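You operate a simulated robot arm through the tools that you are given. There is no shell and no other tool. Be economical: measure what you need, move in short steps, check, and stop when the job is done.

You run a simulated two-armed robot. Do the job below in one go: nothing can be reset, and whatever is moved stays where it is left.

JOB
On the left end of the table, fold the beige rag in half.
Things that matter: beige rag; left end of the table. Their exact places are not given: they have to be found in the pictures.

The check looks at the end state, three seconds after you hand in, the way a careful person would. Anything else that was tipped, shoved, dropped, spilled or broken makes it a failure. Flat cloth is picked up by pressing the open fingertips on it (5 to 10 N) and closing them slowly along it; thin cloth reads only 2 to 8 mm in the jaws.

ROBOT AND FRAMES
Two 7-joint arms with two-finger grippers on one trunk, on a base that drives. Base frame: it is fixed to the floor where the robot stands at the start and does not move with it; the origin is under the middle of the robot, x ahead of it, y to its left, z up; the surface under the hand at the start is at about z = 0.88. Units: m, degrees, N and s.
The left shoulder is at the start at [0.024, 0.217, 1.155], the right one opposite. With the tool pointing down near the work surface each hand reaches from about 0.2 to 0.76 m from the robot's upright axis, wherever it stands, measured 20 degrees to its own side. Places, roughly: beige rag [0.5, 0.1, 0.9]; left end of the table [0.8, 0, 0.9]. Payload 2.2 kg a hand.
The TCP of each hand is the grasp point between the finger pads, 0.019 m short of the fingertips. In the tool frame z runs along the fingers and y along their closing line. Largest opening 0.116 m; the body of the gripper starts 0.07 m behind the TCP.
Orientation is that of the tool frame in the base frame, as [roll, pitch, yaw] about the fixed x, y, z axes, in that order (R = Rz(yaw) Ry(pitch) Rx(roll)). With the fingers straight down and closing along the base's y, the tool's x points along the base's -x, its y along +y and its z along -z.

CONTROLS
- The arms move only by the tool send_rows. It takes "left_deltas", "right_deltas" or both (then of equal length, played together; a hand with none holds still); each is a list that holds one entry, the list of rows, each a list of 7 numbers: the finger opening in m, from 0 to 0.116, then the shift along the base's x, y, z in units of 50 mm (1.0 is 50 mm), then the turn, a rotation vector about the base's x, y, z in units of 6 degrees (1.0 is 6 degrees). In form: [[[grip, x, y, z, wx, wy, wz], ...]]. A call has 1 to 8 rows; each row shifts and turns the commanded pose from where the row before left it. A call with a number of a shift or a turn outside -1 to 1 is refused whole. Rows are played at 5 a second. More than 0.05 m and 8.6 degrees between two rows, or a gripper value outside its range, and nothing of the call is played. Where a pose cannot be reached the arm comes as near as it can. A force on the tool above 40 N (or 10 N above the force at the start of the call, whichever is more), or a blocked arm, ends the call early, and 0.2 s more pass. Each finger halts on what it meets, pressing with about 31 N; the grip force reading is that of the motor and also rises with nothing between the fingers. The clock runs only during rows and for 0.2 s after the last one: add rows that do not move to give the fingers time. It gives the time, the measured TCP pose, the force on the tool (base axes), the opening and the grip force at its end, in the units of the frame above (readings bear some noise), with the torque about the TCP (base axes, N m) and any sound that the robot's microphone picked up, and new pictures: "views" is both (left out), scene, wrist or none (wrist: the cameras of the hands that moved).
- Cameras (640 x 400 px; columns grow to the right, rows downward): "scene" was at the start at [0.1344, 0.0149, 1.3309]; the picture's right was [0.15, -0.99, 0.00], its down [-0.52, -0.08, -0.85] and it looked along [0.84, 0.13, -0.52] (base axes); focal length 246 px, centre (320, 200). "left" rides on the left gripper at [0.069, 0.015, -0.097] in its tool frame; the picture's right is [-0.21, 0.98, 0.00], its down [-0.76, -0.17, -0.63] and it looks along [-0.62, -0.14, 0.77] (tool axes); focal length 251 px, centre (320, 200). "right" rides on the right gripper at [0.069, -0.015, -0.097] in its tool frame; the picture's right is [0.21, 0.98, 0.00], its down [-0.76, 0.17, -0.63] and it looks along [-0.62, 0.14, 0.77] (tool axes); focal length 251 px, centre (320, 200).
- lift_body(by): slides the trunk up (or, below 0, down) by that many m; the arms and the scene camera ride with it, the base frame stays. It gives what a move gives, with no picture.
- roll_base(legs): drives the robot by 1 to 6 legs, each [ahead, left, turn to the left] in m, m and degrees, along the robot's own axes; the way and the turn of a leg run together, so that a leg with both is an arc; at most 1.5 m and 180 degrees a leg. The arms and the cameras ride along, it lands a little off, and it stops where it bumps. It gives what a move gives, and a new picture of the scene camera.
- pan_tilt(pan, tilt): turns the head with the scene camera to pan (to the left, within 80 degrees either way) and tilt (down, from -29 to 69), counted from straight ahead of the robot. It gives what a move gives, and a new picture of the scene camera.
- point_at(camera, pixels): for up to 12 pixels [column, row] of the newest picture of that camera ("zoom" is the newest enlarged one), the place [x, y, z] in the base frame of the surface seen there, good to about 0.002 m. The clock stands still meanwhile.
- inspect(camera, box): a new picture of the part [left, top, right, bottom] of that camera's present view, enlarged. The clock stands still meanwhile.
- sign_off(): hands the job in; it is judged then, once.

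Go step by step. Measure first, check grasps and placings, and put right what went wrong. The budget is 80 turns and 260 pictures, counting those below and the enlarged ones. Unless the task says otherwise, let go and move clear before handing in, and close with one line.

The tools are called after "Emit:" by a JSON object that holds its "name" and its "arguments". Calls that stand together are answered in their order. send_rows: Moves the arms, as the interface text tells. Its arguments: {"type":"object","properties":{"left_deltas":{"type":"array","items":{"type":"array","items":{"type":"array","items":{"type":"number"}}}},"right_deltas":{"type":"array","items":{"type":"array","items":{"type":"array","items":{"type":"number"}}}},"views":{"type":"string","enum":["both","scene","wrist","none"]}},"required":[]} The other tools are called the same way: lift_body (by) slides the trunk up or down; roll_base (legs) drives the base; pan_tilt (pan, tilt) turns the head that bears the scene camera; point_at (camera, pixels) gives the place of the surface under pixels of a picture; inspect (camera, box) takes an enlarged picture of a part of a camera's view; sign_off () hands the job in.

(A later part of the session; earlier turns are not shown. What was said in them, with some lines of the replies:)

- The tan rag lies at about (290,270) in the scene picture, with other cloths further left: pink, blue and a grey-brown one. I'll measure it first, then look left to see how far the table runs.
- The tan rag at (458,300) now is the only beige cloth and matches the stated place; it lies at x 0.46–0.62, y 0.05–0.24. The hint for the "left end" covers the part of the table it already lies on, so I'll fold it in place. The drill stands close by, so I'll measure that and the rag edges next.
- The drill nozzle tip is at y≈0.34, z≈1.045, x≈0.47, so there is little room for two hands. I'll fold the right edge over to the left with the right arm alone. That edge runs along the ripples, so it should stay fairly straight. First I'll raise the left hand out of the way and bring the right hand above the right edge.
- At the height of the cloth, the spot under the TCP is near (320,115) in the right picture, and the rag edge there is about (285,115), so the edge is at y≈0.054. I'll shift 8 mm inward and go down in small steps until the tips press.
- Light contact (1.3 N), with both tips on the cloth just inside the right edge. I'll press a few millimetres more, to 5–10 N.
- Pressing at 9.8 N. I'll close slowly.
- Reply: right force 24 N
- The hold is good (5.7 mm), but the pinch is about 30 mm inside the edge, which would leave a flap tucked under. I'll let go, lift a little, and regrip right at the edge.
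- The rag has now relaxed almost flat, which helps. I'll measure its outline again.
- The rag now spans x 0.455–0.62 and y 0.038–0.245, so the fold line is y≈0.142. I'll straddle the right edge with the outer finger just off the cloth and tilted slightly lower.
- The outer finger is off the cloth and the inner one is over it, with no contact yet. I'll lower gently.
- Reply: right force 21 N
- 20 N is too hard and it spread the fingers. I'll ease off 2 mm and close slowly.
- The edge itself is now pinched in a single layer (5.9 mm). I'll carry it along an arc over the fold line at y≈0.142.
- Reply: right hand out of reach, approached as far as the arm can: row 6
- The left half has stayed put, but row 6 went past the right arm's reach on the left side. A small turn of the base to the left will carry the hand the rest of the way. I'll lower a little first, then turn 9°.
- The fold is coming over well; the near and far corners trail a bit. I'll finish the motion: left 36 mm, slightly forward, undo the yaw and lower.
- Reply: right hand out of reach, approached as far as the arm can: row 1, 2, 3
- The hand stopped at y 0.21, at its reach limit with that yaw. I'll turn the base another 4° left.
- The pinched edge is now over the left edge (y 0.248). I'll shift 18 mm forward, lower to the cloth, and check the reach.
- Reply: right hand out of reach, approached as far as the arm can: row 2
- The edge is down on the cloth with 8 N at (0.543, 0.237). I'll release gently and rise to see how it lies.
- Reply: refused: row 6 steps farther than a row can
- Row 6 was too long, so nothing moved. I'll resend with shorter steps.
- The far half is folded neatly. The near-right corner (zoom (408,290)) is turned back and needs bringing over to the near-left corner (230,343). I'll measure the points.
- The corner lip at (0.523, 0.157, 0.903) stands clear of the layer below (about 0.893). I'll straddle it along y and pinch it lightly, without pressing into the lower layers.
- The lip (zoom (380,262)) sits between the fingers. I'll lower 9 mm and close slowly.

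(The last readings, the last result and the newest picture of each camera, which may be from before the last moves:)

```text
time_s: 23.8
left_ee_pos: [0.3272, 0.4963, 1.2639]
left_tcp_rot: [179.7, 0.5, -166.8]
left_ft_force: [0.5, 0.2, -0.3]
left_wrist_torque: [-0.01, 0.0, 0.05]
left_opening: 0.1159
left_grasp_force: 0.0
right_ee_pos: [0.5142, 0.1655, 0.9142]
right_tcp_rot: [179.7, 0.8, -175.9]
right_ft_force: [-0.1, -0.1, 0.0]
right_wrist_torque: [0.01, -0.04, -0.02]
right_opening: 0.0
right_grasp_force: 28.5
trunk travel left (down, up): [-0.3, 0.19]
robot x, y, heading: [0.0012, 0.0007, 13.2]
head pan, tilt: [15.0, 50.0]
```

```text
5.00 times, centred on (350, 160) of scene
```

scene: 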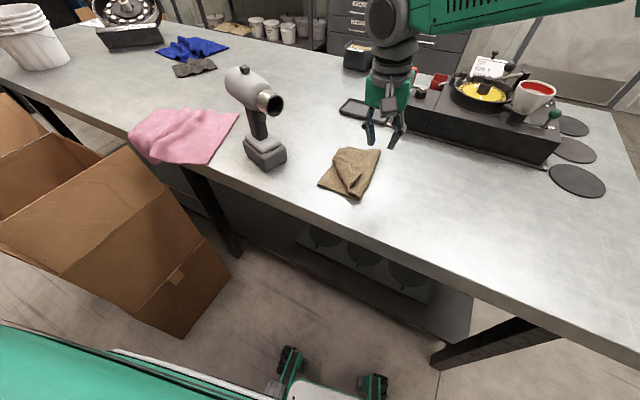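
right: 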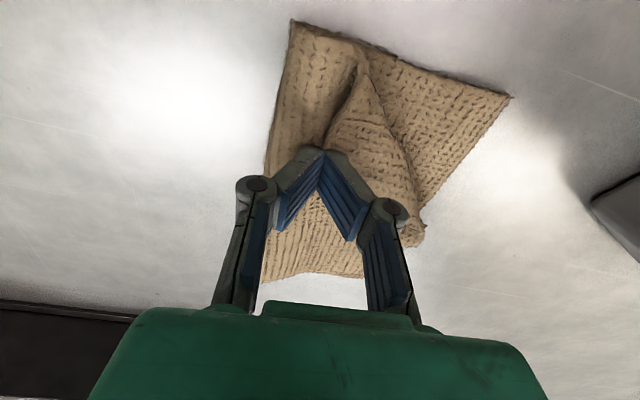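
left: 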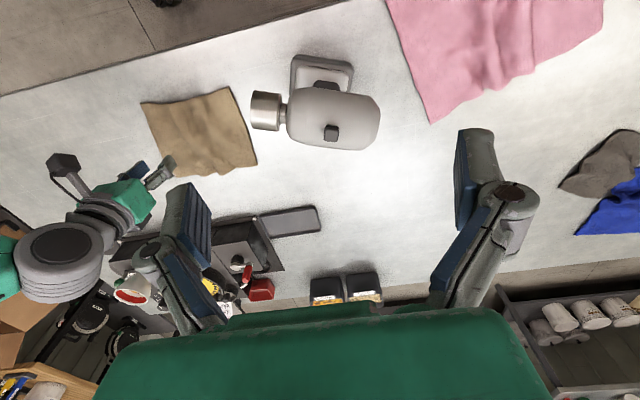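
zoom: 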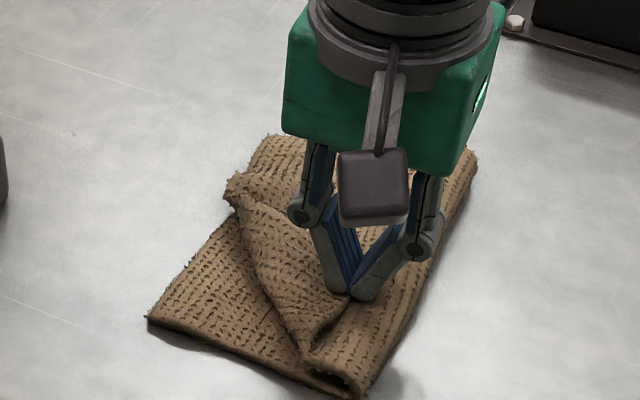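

The jaws closed on nothing (opening 0); they were a few millimetres too high. I'll reopen, go about 8 mm lower until there is light contact, and pinch again.

Emit:
{"name": "send_rows", "arguments": {"right_deltas": [[[0.015, 0, 0, 0.3, 0, 0, 0], [0.034, 0, 0, 0.1, 0, 0, 0], [0.034, 0, 0.05, 0, 0, 0, 0], [0.034, 0, 0, -0.3, 0, 0, 0], [0.034, 0, 0, -0.2, 0, 0, 0], [0.034, 0, 0, -0.06, 0, 0, 0], [0.034, 0, 0, 0, 0, 0, 0]]], "views": "wrist"}}

Emit:
{"name": "inspect", "arguments": {"camera": "scene", "box": [300, 120, 400, 200]}}

```text
time_s: 25.4
left_ee_pos: [0.326, 0.4977, 1.2648]
left_tcp_rot: [179.7, 0.4, -166.8]
left_ft_force: [1.4, 0.1, -0.5]
left_wrist_torque: [-0.02, -0.04, 0.02]
left_opening: 0.1161
left_grasp_force: 0.0
right_ee_pos: [0.5181, 0.1629, 0.9075]
right_tcp_rot: [179.1, 0.9, -176.6]
right_ft_force: [-0.4, 0.8, 4.2]
right_wrist_torque: [0.14, 0.03, 0.04]
right_opening: 0.0344
right_grasp_force: 0.9
trunk travel left (down, up): [-0.3, 0.19]
robot x, y, heading: [-0.0032, -0.001, 13.3]
head pan, tilt: [15.0, 50.0]
```

right: 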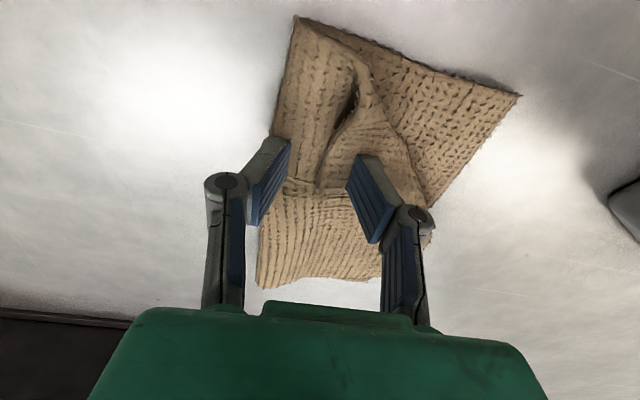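

```text
5.00 times, centred on (350, 160) of scene
```

zoom: 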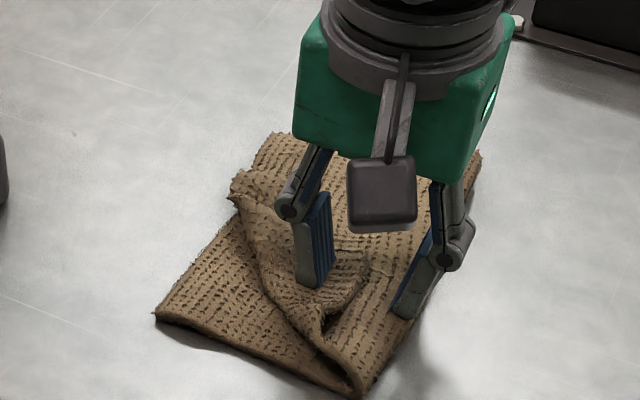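

Light contact (4 N), with the corner between the fingers. I'll close slowly.

Emit:
{"name": "send_rows", "arguments": {"right_deltas": [[[0.027, 0, 0, 0, 0, 0, 0], [0.02, 0, 0, 0, 0, 0, 0], [0.014, 0, 0, 0, 0, 0, 0], [0.008, 0, 0, 0, 0, 0, 0], [0.002, 0, 0, 0, 0, 0, 0], [0, 0, 0, 0, 0, 0, 0], [0, 0, 0, 0, 0, 0, 0], [0, 0, 0, 0.3, 0, 0, 0]]], "views": "wrist"}}

Emit:
{"name": "inspect", "arguments": {"camera": "scene", "box": [300, 120, 400, 200]}}

```text
time_s: 27.2
left_ee_pos: [0.3269, 0.4971, 1.2641]
left_tcp_rot: [179.6, 0.6, -166.7]
left_ft_force: [0.1, 0.1, 1.0]
left_wrist_torque: [0.0, -0.01, 0.0]
left_opening: 0.1162
left_grasp_force: 0.1
right_ee_pos: [0.5166, 0.1622, 0.9163]
right_tcp_rot: [179.4, 0.1, -177.0]
right_ft_force: [0.3, 0.3, -0.2]
right_wrist_torque: [-0.04, -0.01, 0.01]
right_opening: 0.0038
right_grasp_force: 30.4
trunk travel left (down, up): [-0.3, 0.19]
robot x, y, heading: [0.0034, -0.0048, 13.1]
head pan, tilt: [15.0, 50.0]
```

right: 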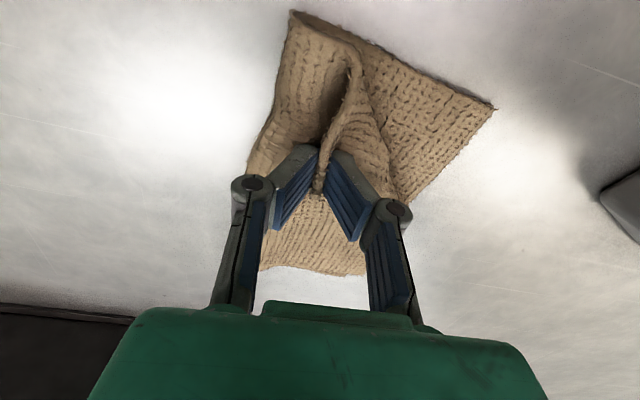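

```text
5.00 times, centred on (350, 160) of scene
```

zoom: 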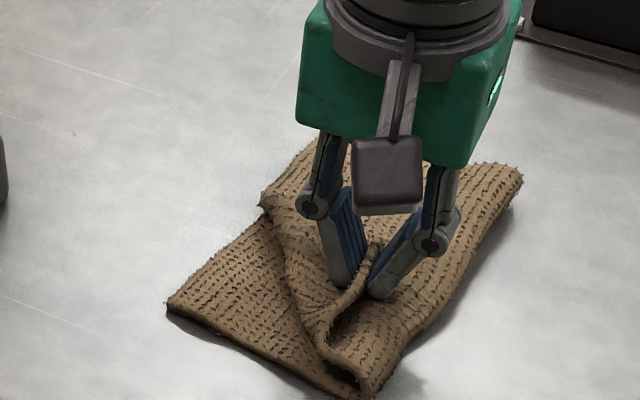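

Something is held (3.8 mm), with the corner lip showing at zoom (372,255). I'll lift 30 mm and move left a bit to see whether only the corner comes.

Emit:
{"name": "send_rows", "arguments": {"right_deltas": [[[0, 0, 0.05, 0.3, 0, 0, 0], [0, -0.1, 0.15, 0.3, 0, 0, 0], [0, 0, 0, 0, 0, 0, 0]]], "views": "wrist"}}

Emit:
{"name": "inspect", "arguments": {"camera": "scene", "box": [300, 120, 400, 200]}}

```text
time_s: 28.0
left_ee_pos: [0.3265, 0.4983, 1.2639]
left_tcp_rot: [179.7, 0.4, -166.8]
left_ft_force: [-0.1, 0.3, -0.4]
left_wrist_torque: [0.01, 0.0, -0.01]
left_opening: 0.1159
left_grasp_force: 0.0
right_ee_pos: [0.5152, 0.1706, 0.9454]
right_tcp_rot: [179.3, -0.1, -177.2]
right_ft_force: [0.2, -0.3, -0.7]
right_wrist_torque: [-0.01, -0.03, 0.02]
right_opening: 0.004
right_grasp_force: 30.6
trunk travel left (down, up): [-0.3, 0.19]
robot x, y, heading: [0.0001, 0.0026, 13.4]
head pan, tilt: [15.0, 50.0]
```

right: 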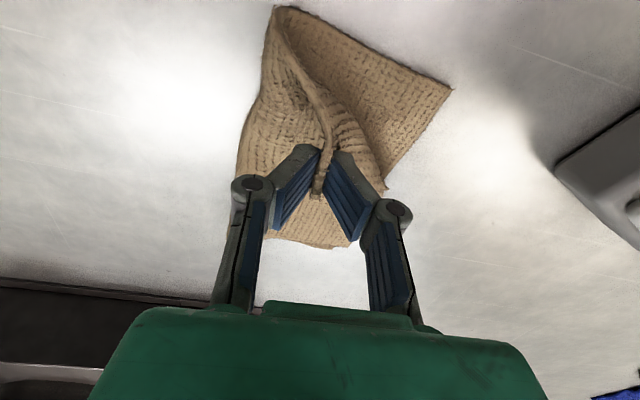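

```text
5.00 times, centred on (350, 160) of scene
```

zoom: 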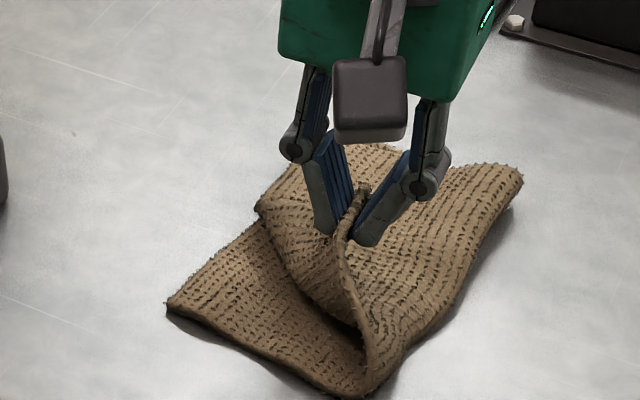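

The top layer's near corner is coming up cleanly by itself. I'll carry it to the near-left corner at about (0.472, 0.228).

Emit:
{"name": "send_rows", "arguments": {"right_deltas": [[[0, -0.2, 0.3, 0.15, 0, 0, 0], [0, -0.2, 0.35, 0, 0, 0, 0], [0, -0.2, 0.35, -0.1, 0, 0, 0], [0, -0.2, 0.25, -0.2, 0, 0, 0], [0, -0.1, 0, -0.2, 0, 0, 0], [0, 0, 0, 0, 0, 0, 0]]], "views": "wrist"}}

Emit:
{"name": "inspect", "arguments": {"camera": "scene", "box": [260, 100, 420, 200]}}

```text
time_s: 29.4
left_ee_pos: [0.3253, 0.4958, 1.2638]
left_tcp_rot: [179.7, 0.5, -166.8]
left_ft_force: [0.3, 1.1, -0.2]
left_wrist_torque: [0.02, 0.0, 0.0]
left_opening: 0.1161
left_grasp_force: 0.0
right_ee_pos: [0.4646, 0.2405, 0.9344]
right_tcp_rot: [179.5, 0.9, -176.1]
right_ft_force: [-0.4, -0.3, 0.6]
right_wrist_torque: [-0.01, 0.01, -0.01]
right_opening: 0.0039
right_grasp_force: 30.6
trunk travel left (down, up): [-0.3, 0.19]
robot x, y, heading: [-0.002, 0.0007, 13.2]
head pan, tilt: [15.0, 50.0]
```

right: 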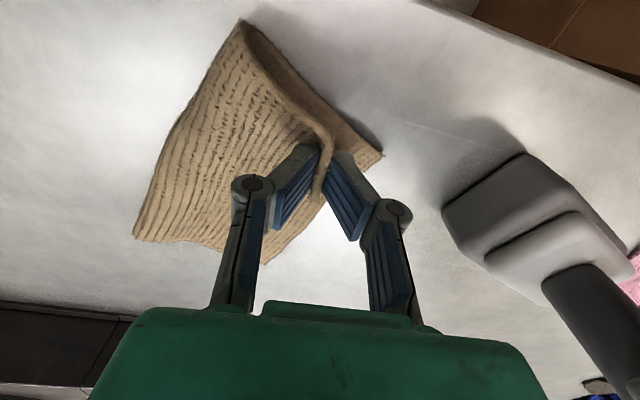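

```text
4.00 times, centred on (340, 150) of scene
```

zoom: 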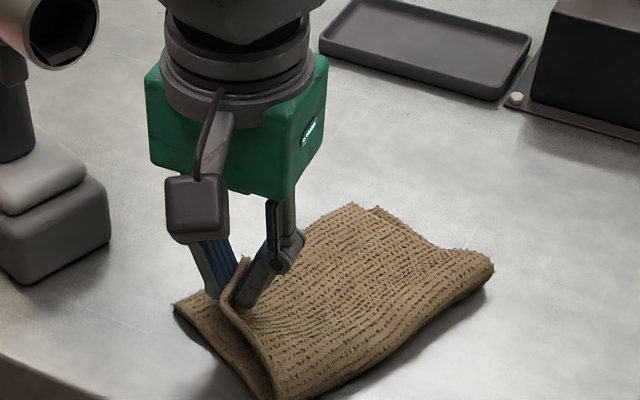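

The top layer now lies over the bottom one; the bottom near-left corner shows at zoom (178,308). I'll lower, release and back off.

Emit:
{"name": "send_rows", "arguments": {"right_deltas": [[[0, 0.1, 0, -0.25, 0, 0, 0], [0, 0.05, 0, -0.25, 0, 0, 0], [0, 0, 0, 0, 0, 0, 0], [0.008, 0, 0, 0.02, 0, 0, 0], [0.02, 0, 0, 0.1, 0, 0, 0], [0.026, 0, 0, 0.5, 0, 0, 0], [0.026, 0, 0, 0.8, 0, 0, 0]]], "views": "none"}}

Emit:
{"name": "send_rows", "arguments": {"right_deltas": [[[0.03, 0, -0.6, 0.5, 0, 0, 0], [0.03, 0, -0.9, 0, 0, 0, 0], [0.03, 0.3, -0.9, 0, 0, 0, 0], [0.03, 0.3, -0.9, 0, 0, 0, 0], [0.03, 0, 0, 0, 0, 0, 0]]], "views": "both"}}

Emit:
{"name": "inspect", "arguments": {"camera": "scene", "box": [260, 100, 420, 200]}}

```text
time_s: 31.0
left_ee_pos: [0.3244, 0.4964, 1.2643]
left_tcp_rot: [179.7, 0.6, -166.8]
left_ft_force: [-0.1, -0.3, 0.4]
left_wrist_torque: [0.02, -0.03, -0.02]
left_opening: 0.1159
left_grasp_force: 0.0
right_ee_pos: [0.4732, 0.2342, 0.9772]
right_tcp_rot: [179.3, 0.2, -176.7]
right_ft_force: [0.4, -0.3, 0.0]
right_wrist_torque: [0.02, -0.01, -0.02]
right_opening: 0.0261
right_grasp_force: 0.1
trunk travel left (down, up): [-0.3, 0.19]
robot x, y, heading: [0.0008, -0.0008, 13.0]
head pan, tilt: [15.0, 50.0]
```

```text
time_s: 32.2
left_ee_pos: [0.3249, 0.4968, 1.2637]
left_tcp_rot: [179.8, 0.6, -166.8]
left_ft_force: [-0.1, 0.8, 0.3]
left_wrist_torque: [0.02, 0.02, 0.03]
left_opening: 0.116
left_grasp_force: 0.1
right_ee_pos: [0.4991, 0.0792, 1.0037]
right_tcp_rot: [179.7, 0.9, -175.9]
right_ft_force: [0.0, 0.3, 0.0]
right_wrist_torque: [0.0, -0.01, 0.03]
right_opening: 0.0301
right_grasp_force: 0.0
trunk travel left (down, up): [-0.3, 0.19]
robot x, y, heading: [-0.002, -0.0014, 13.0]
head pan, tilt: [15.0, 50.0]
```

scene: 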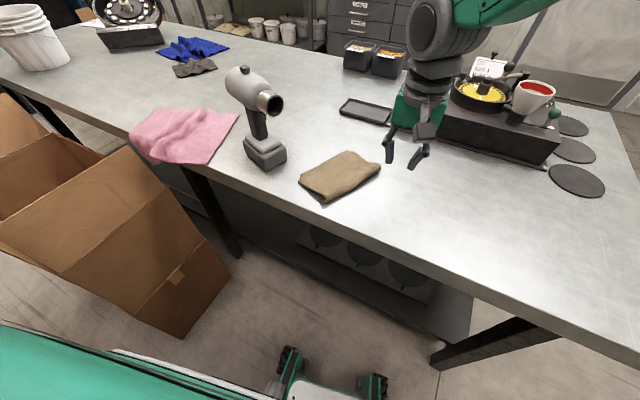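
right: 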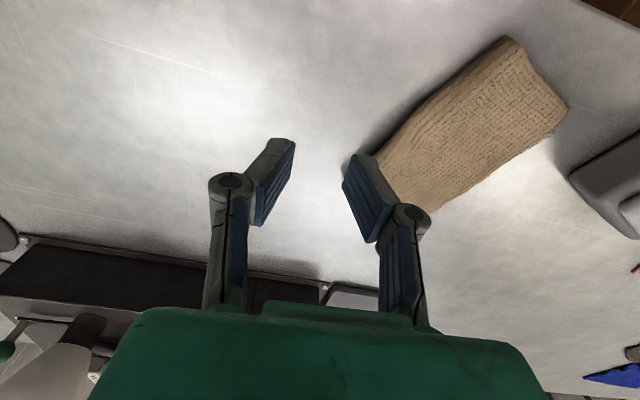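

```text
4.00 times, centred on (340, 150) of scene
```

zoom: 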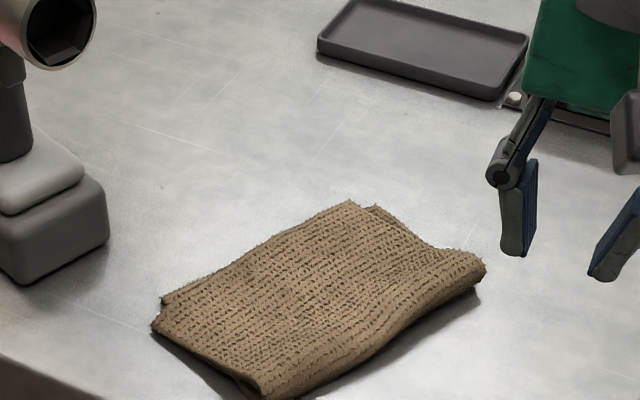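

The rag is neatly folded in two with its edges nearly matching. I'll check heights and alignment before handing in.

Emit:
{"name": "point_at", "arguments": {"camera": "zoom", "pixels": [[155, 326], [165, 298], [350, 204], [375, 209], [482, 270], [262, 392], [380, 330], [300, 300], [440, 275], [250, 330]]}}

Emit:
{"name": "inspect", "arguments": {"camera": "right", "box": [330, 20, 590, 220]}}

```text
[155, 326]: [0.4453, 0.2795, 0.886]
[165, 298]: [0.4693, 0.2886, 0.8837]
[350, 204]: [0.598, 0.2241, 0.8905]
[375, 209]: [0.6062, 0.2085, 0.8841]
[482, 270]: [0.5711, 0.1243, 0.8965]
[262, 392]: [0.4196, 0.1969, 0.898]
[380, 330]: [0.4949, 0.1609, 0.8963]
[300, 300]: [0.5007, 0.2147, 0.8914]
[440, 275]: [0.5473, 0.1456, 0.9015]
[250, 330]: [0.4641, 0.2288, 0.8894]
```

```text
2.00 times, centred on (460, 120) of right
```

zoom: 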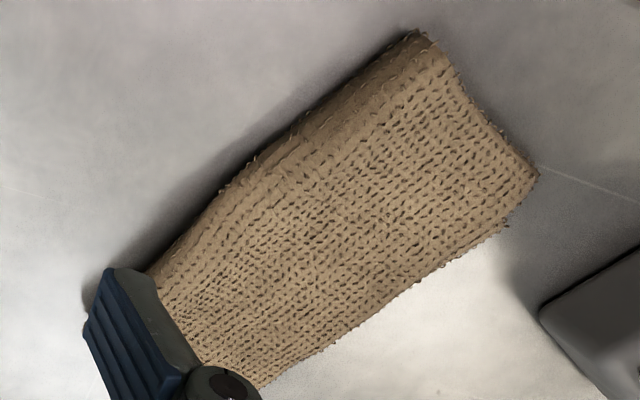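

The layers match to about 2–3 cm and lie flat at z≈0.89–0.90, and nothing else has moved. I'll move the hand clear and then hand in.

Emit:
{"name": "send_rows", "arguments": {"right_deltas": [[[0.03, 0, -0.6, 0.7, 0, 0, 0], [0.03, 0, -0.8, 0.4, 0, 0, 0], [0.03, 0, 0, 0, 0, 0, 0]]], "views": "scene"}}

```text
time_s: 33.0
left_ee_pos: [0.3279, 0.4947, 1.2648]
left_tcp_rot: [179.6, 0.4, -166.9]
left_ft_force: [0.8, -0.4, 0.2]
left_wrist_torque: [-0.03, -0.01, 0.02]
left_opening: 0.1157
left_grasp_force: 0.1
right_ee_pos: [0.5047, 0.005, 1.0582]
right_tcp_rot: [179.6, 0.6, -175.9]
right_ft_force: [0.7, 0.4, 0.6]
right_wrist_torque: [0.0, 0.02, -0.01]
right_opening: 0.0297
right_grasp_force: 0.0
trunk travel left (down, up): [-0.3, 0.19]
robot x, y, heading: [0.0004, -0.0063, 13.1]
head pan, tilt: [15.0, 50.0]
```

scene: 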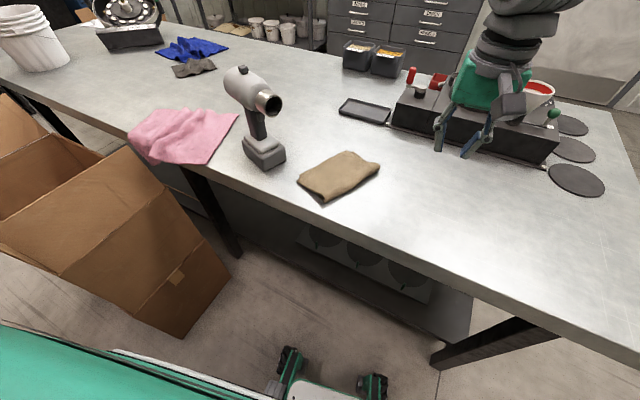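

The rag lies folded at (340,176), the hands are clear, and everything else is where it was. I'm handing in.

Emit:
{"name": "sign_off", "arguments": {}}

```text
The job is handed in.
```

I folded the beige rag in half on the table where it lay, reading the "left end" from the rough place given, and nothing else was touched.
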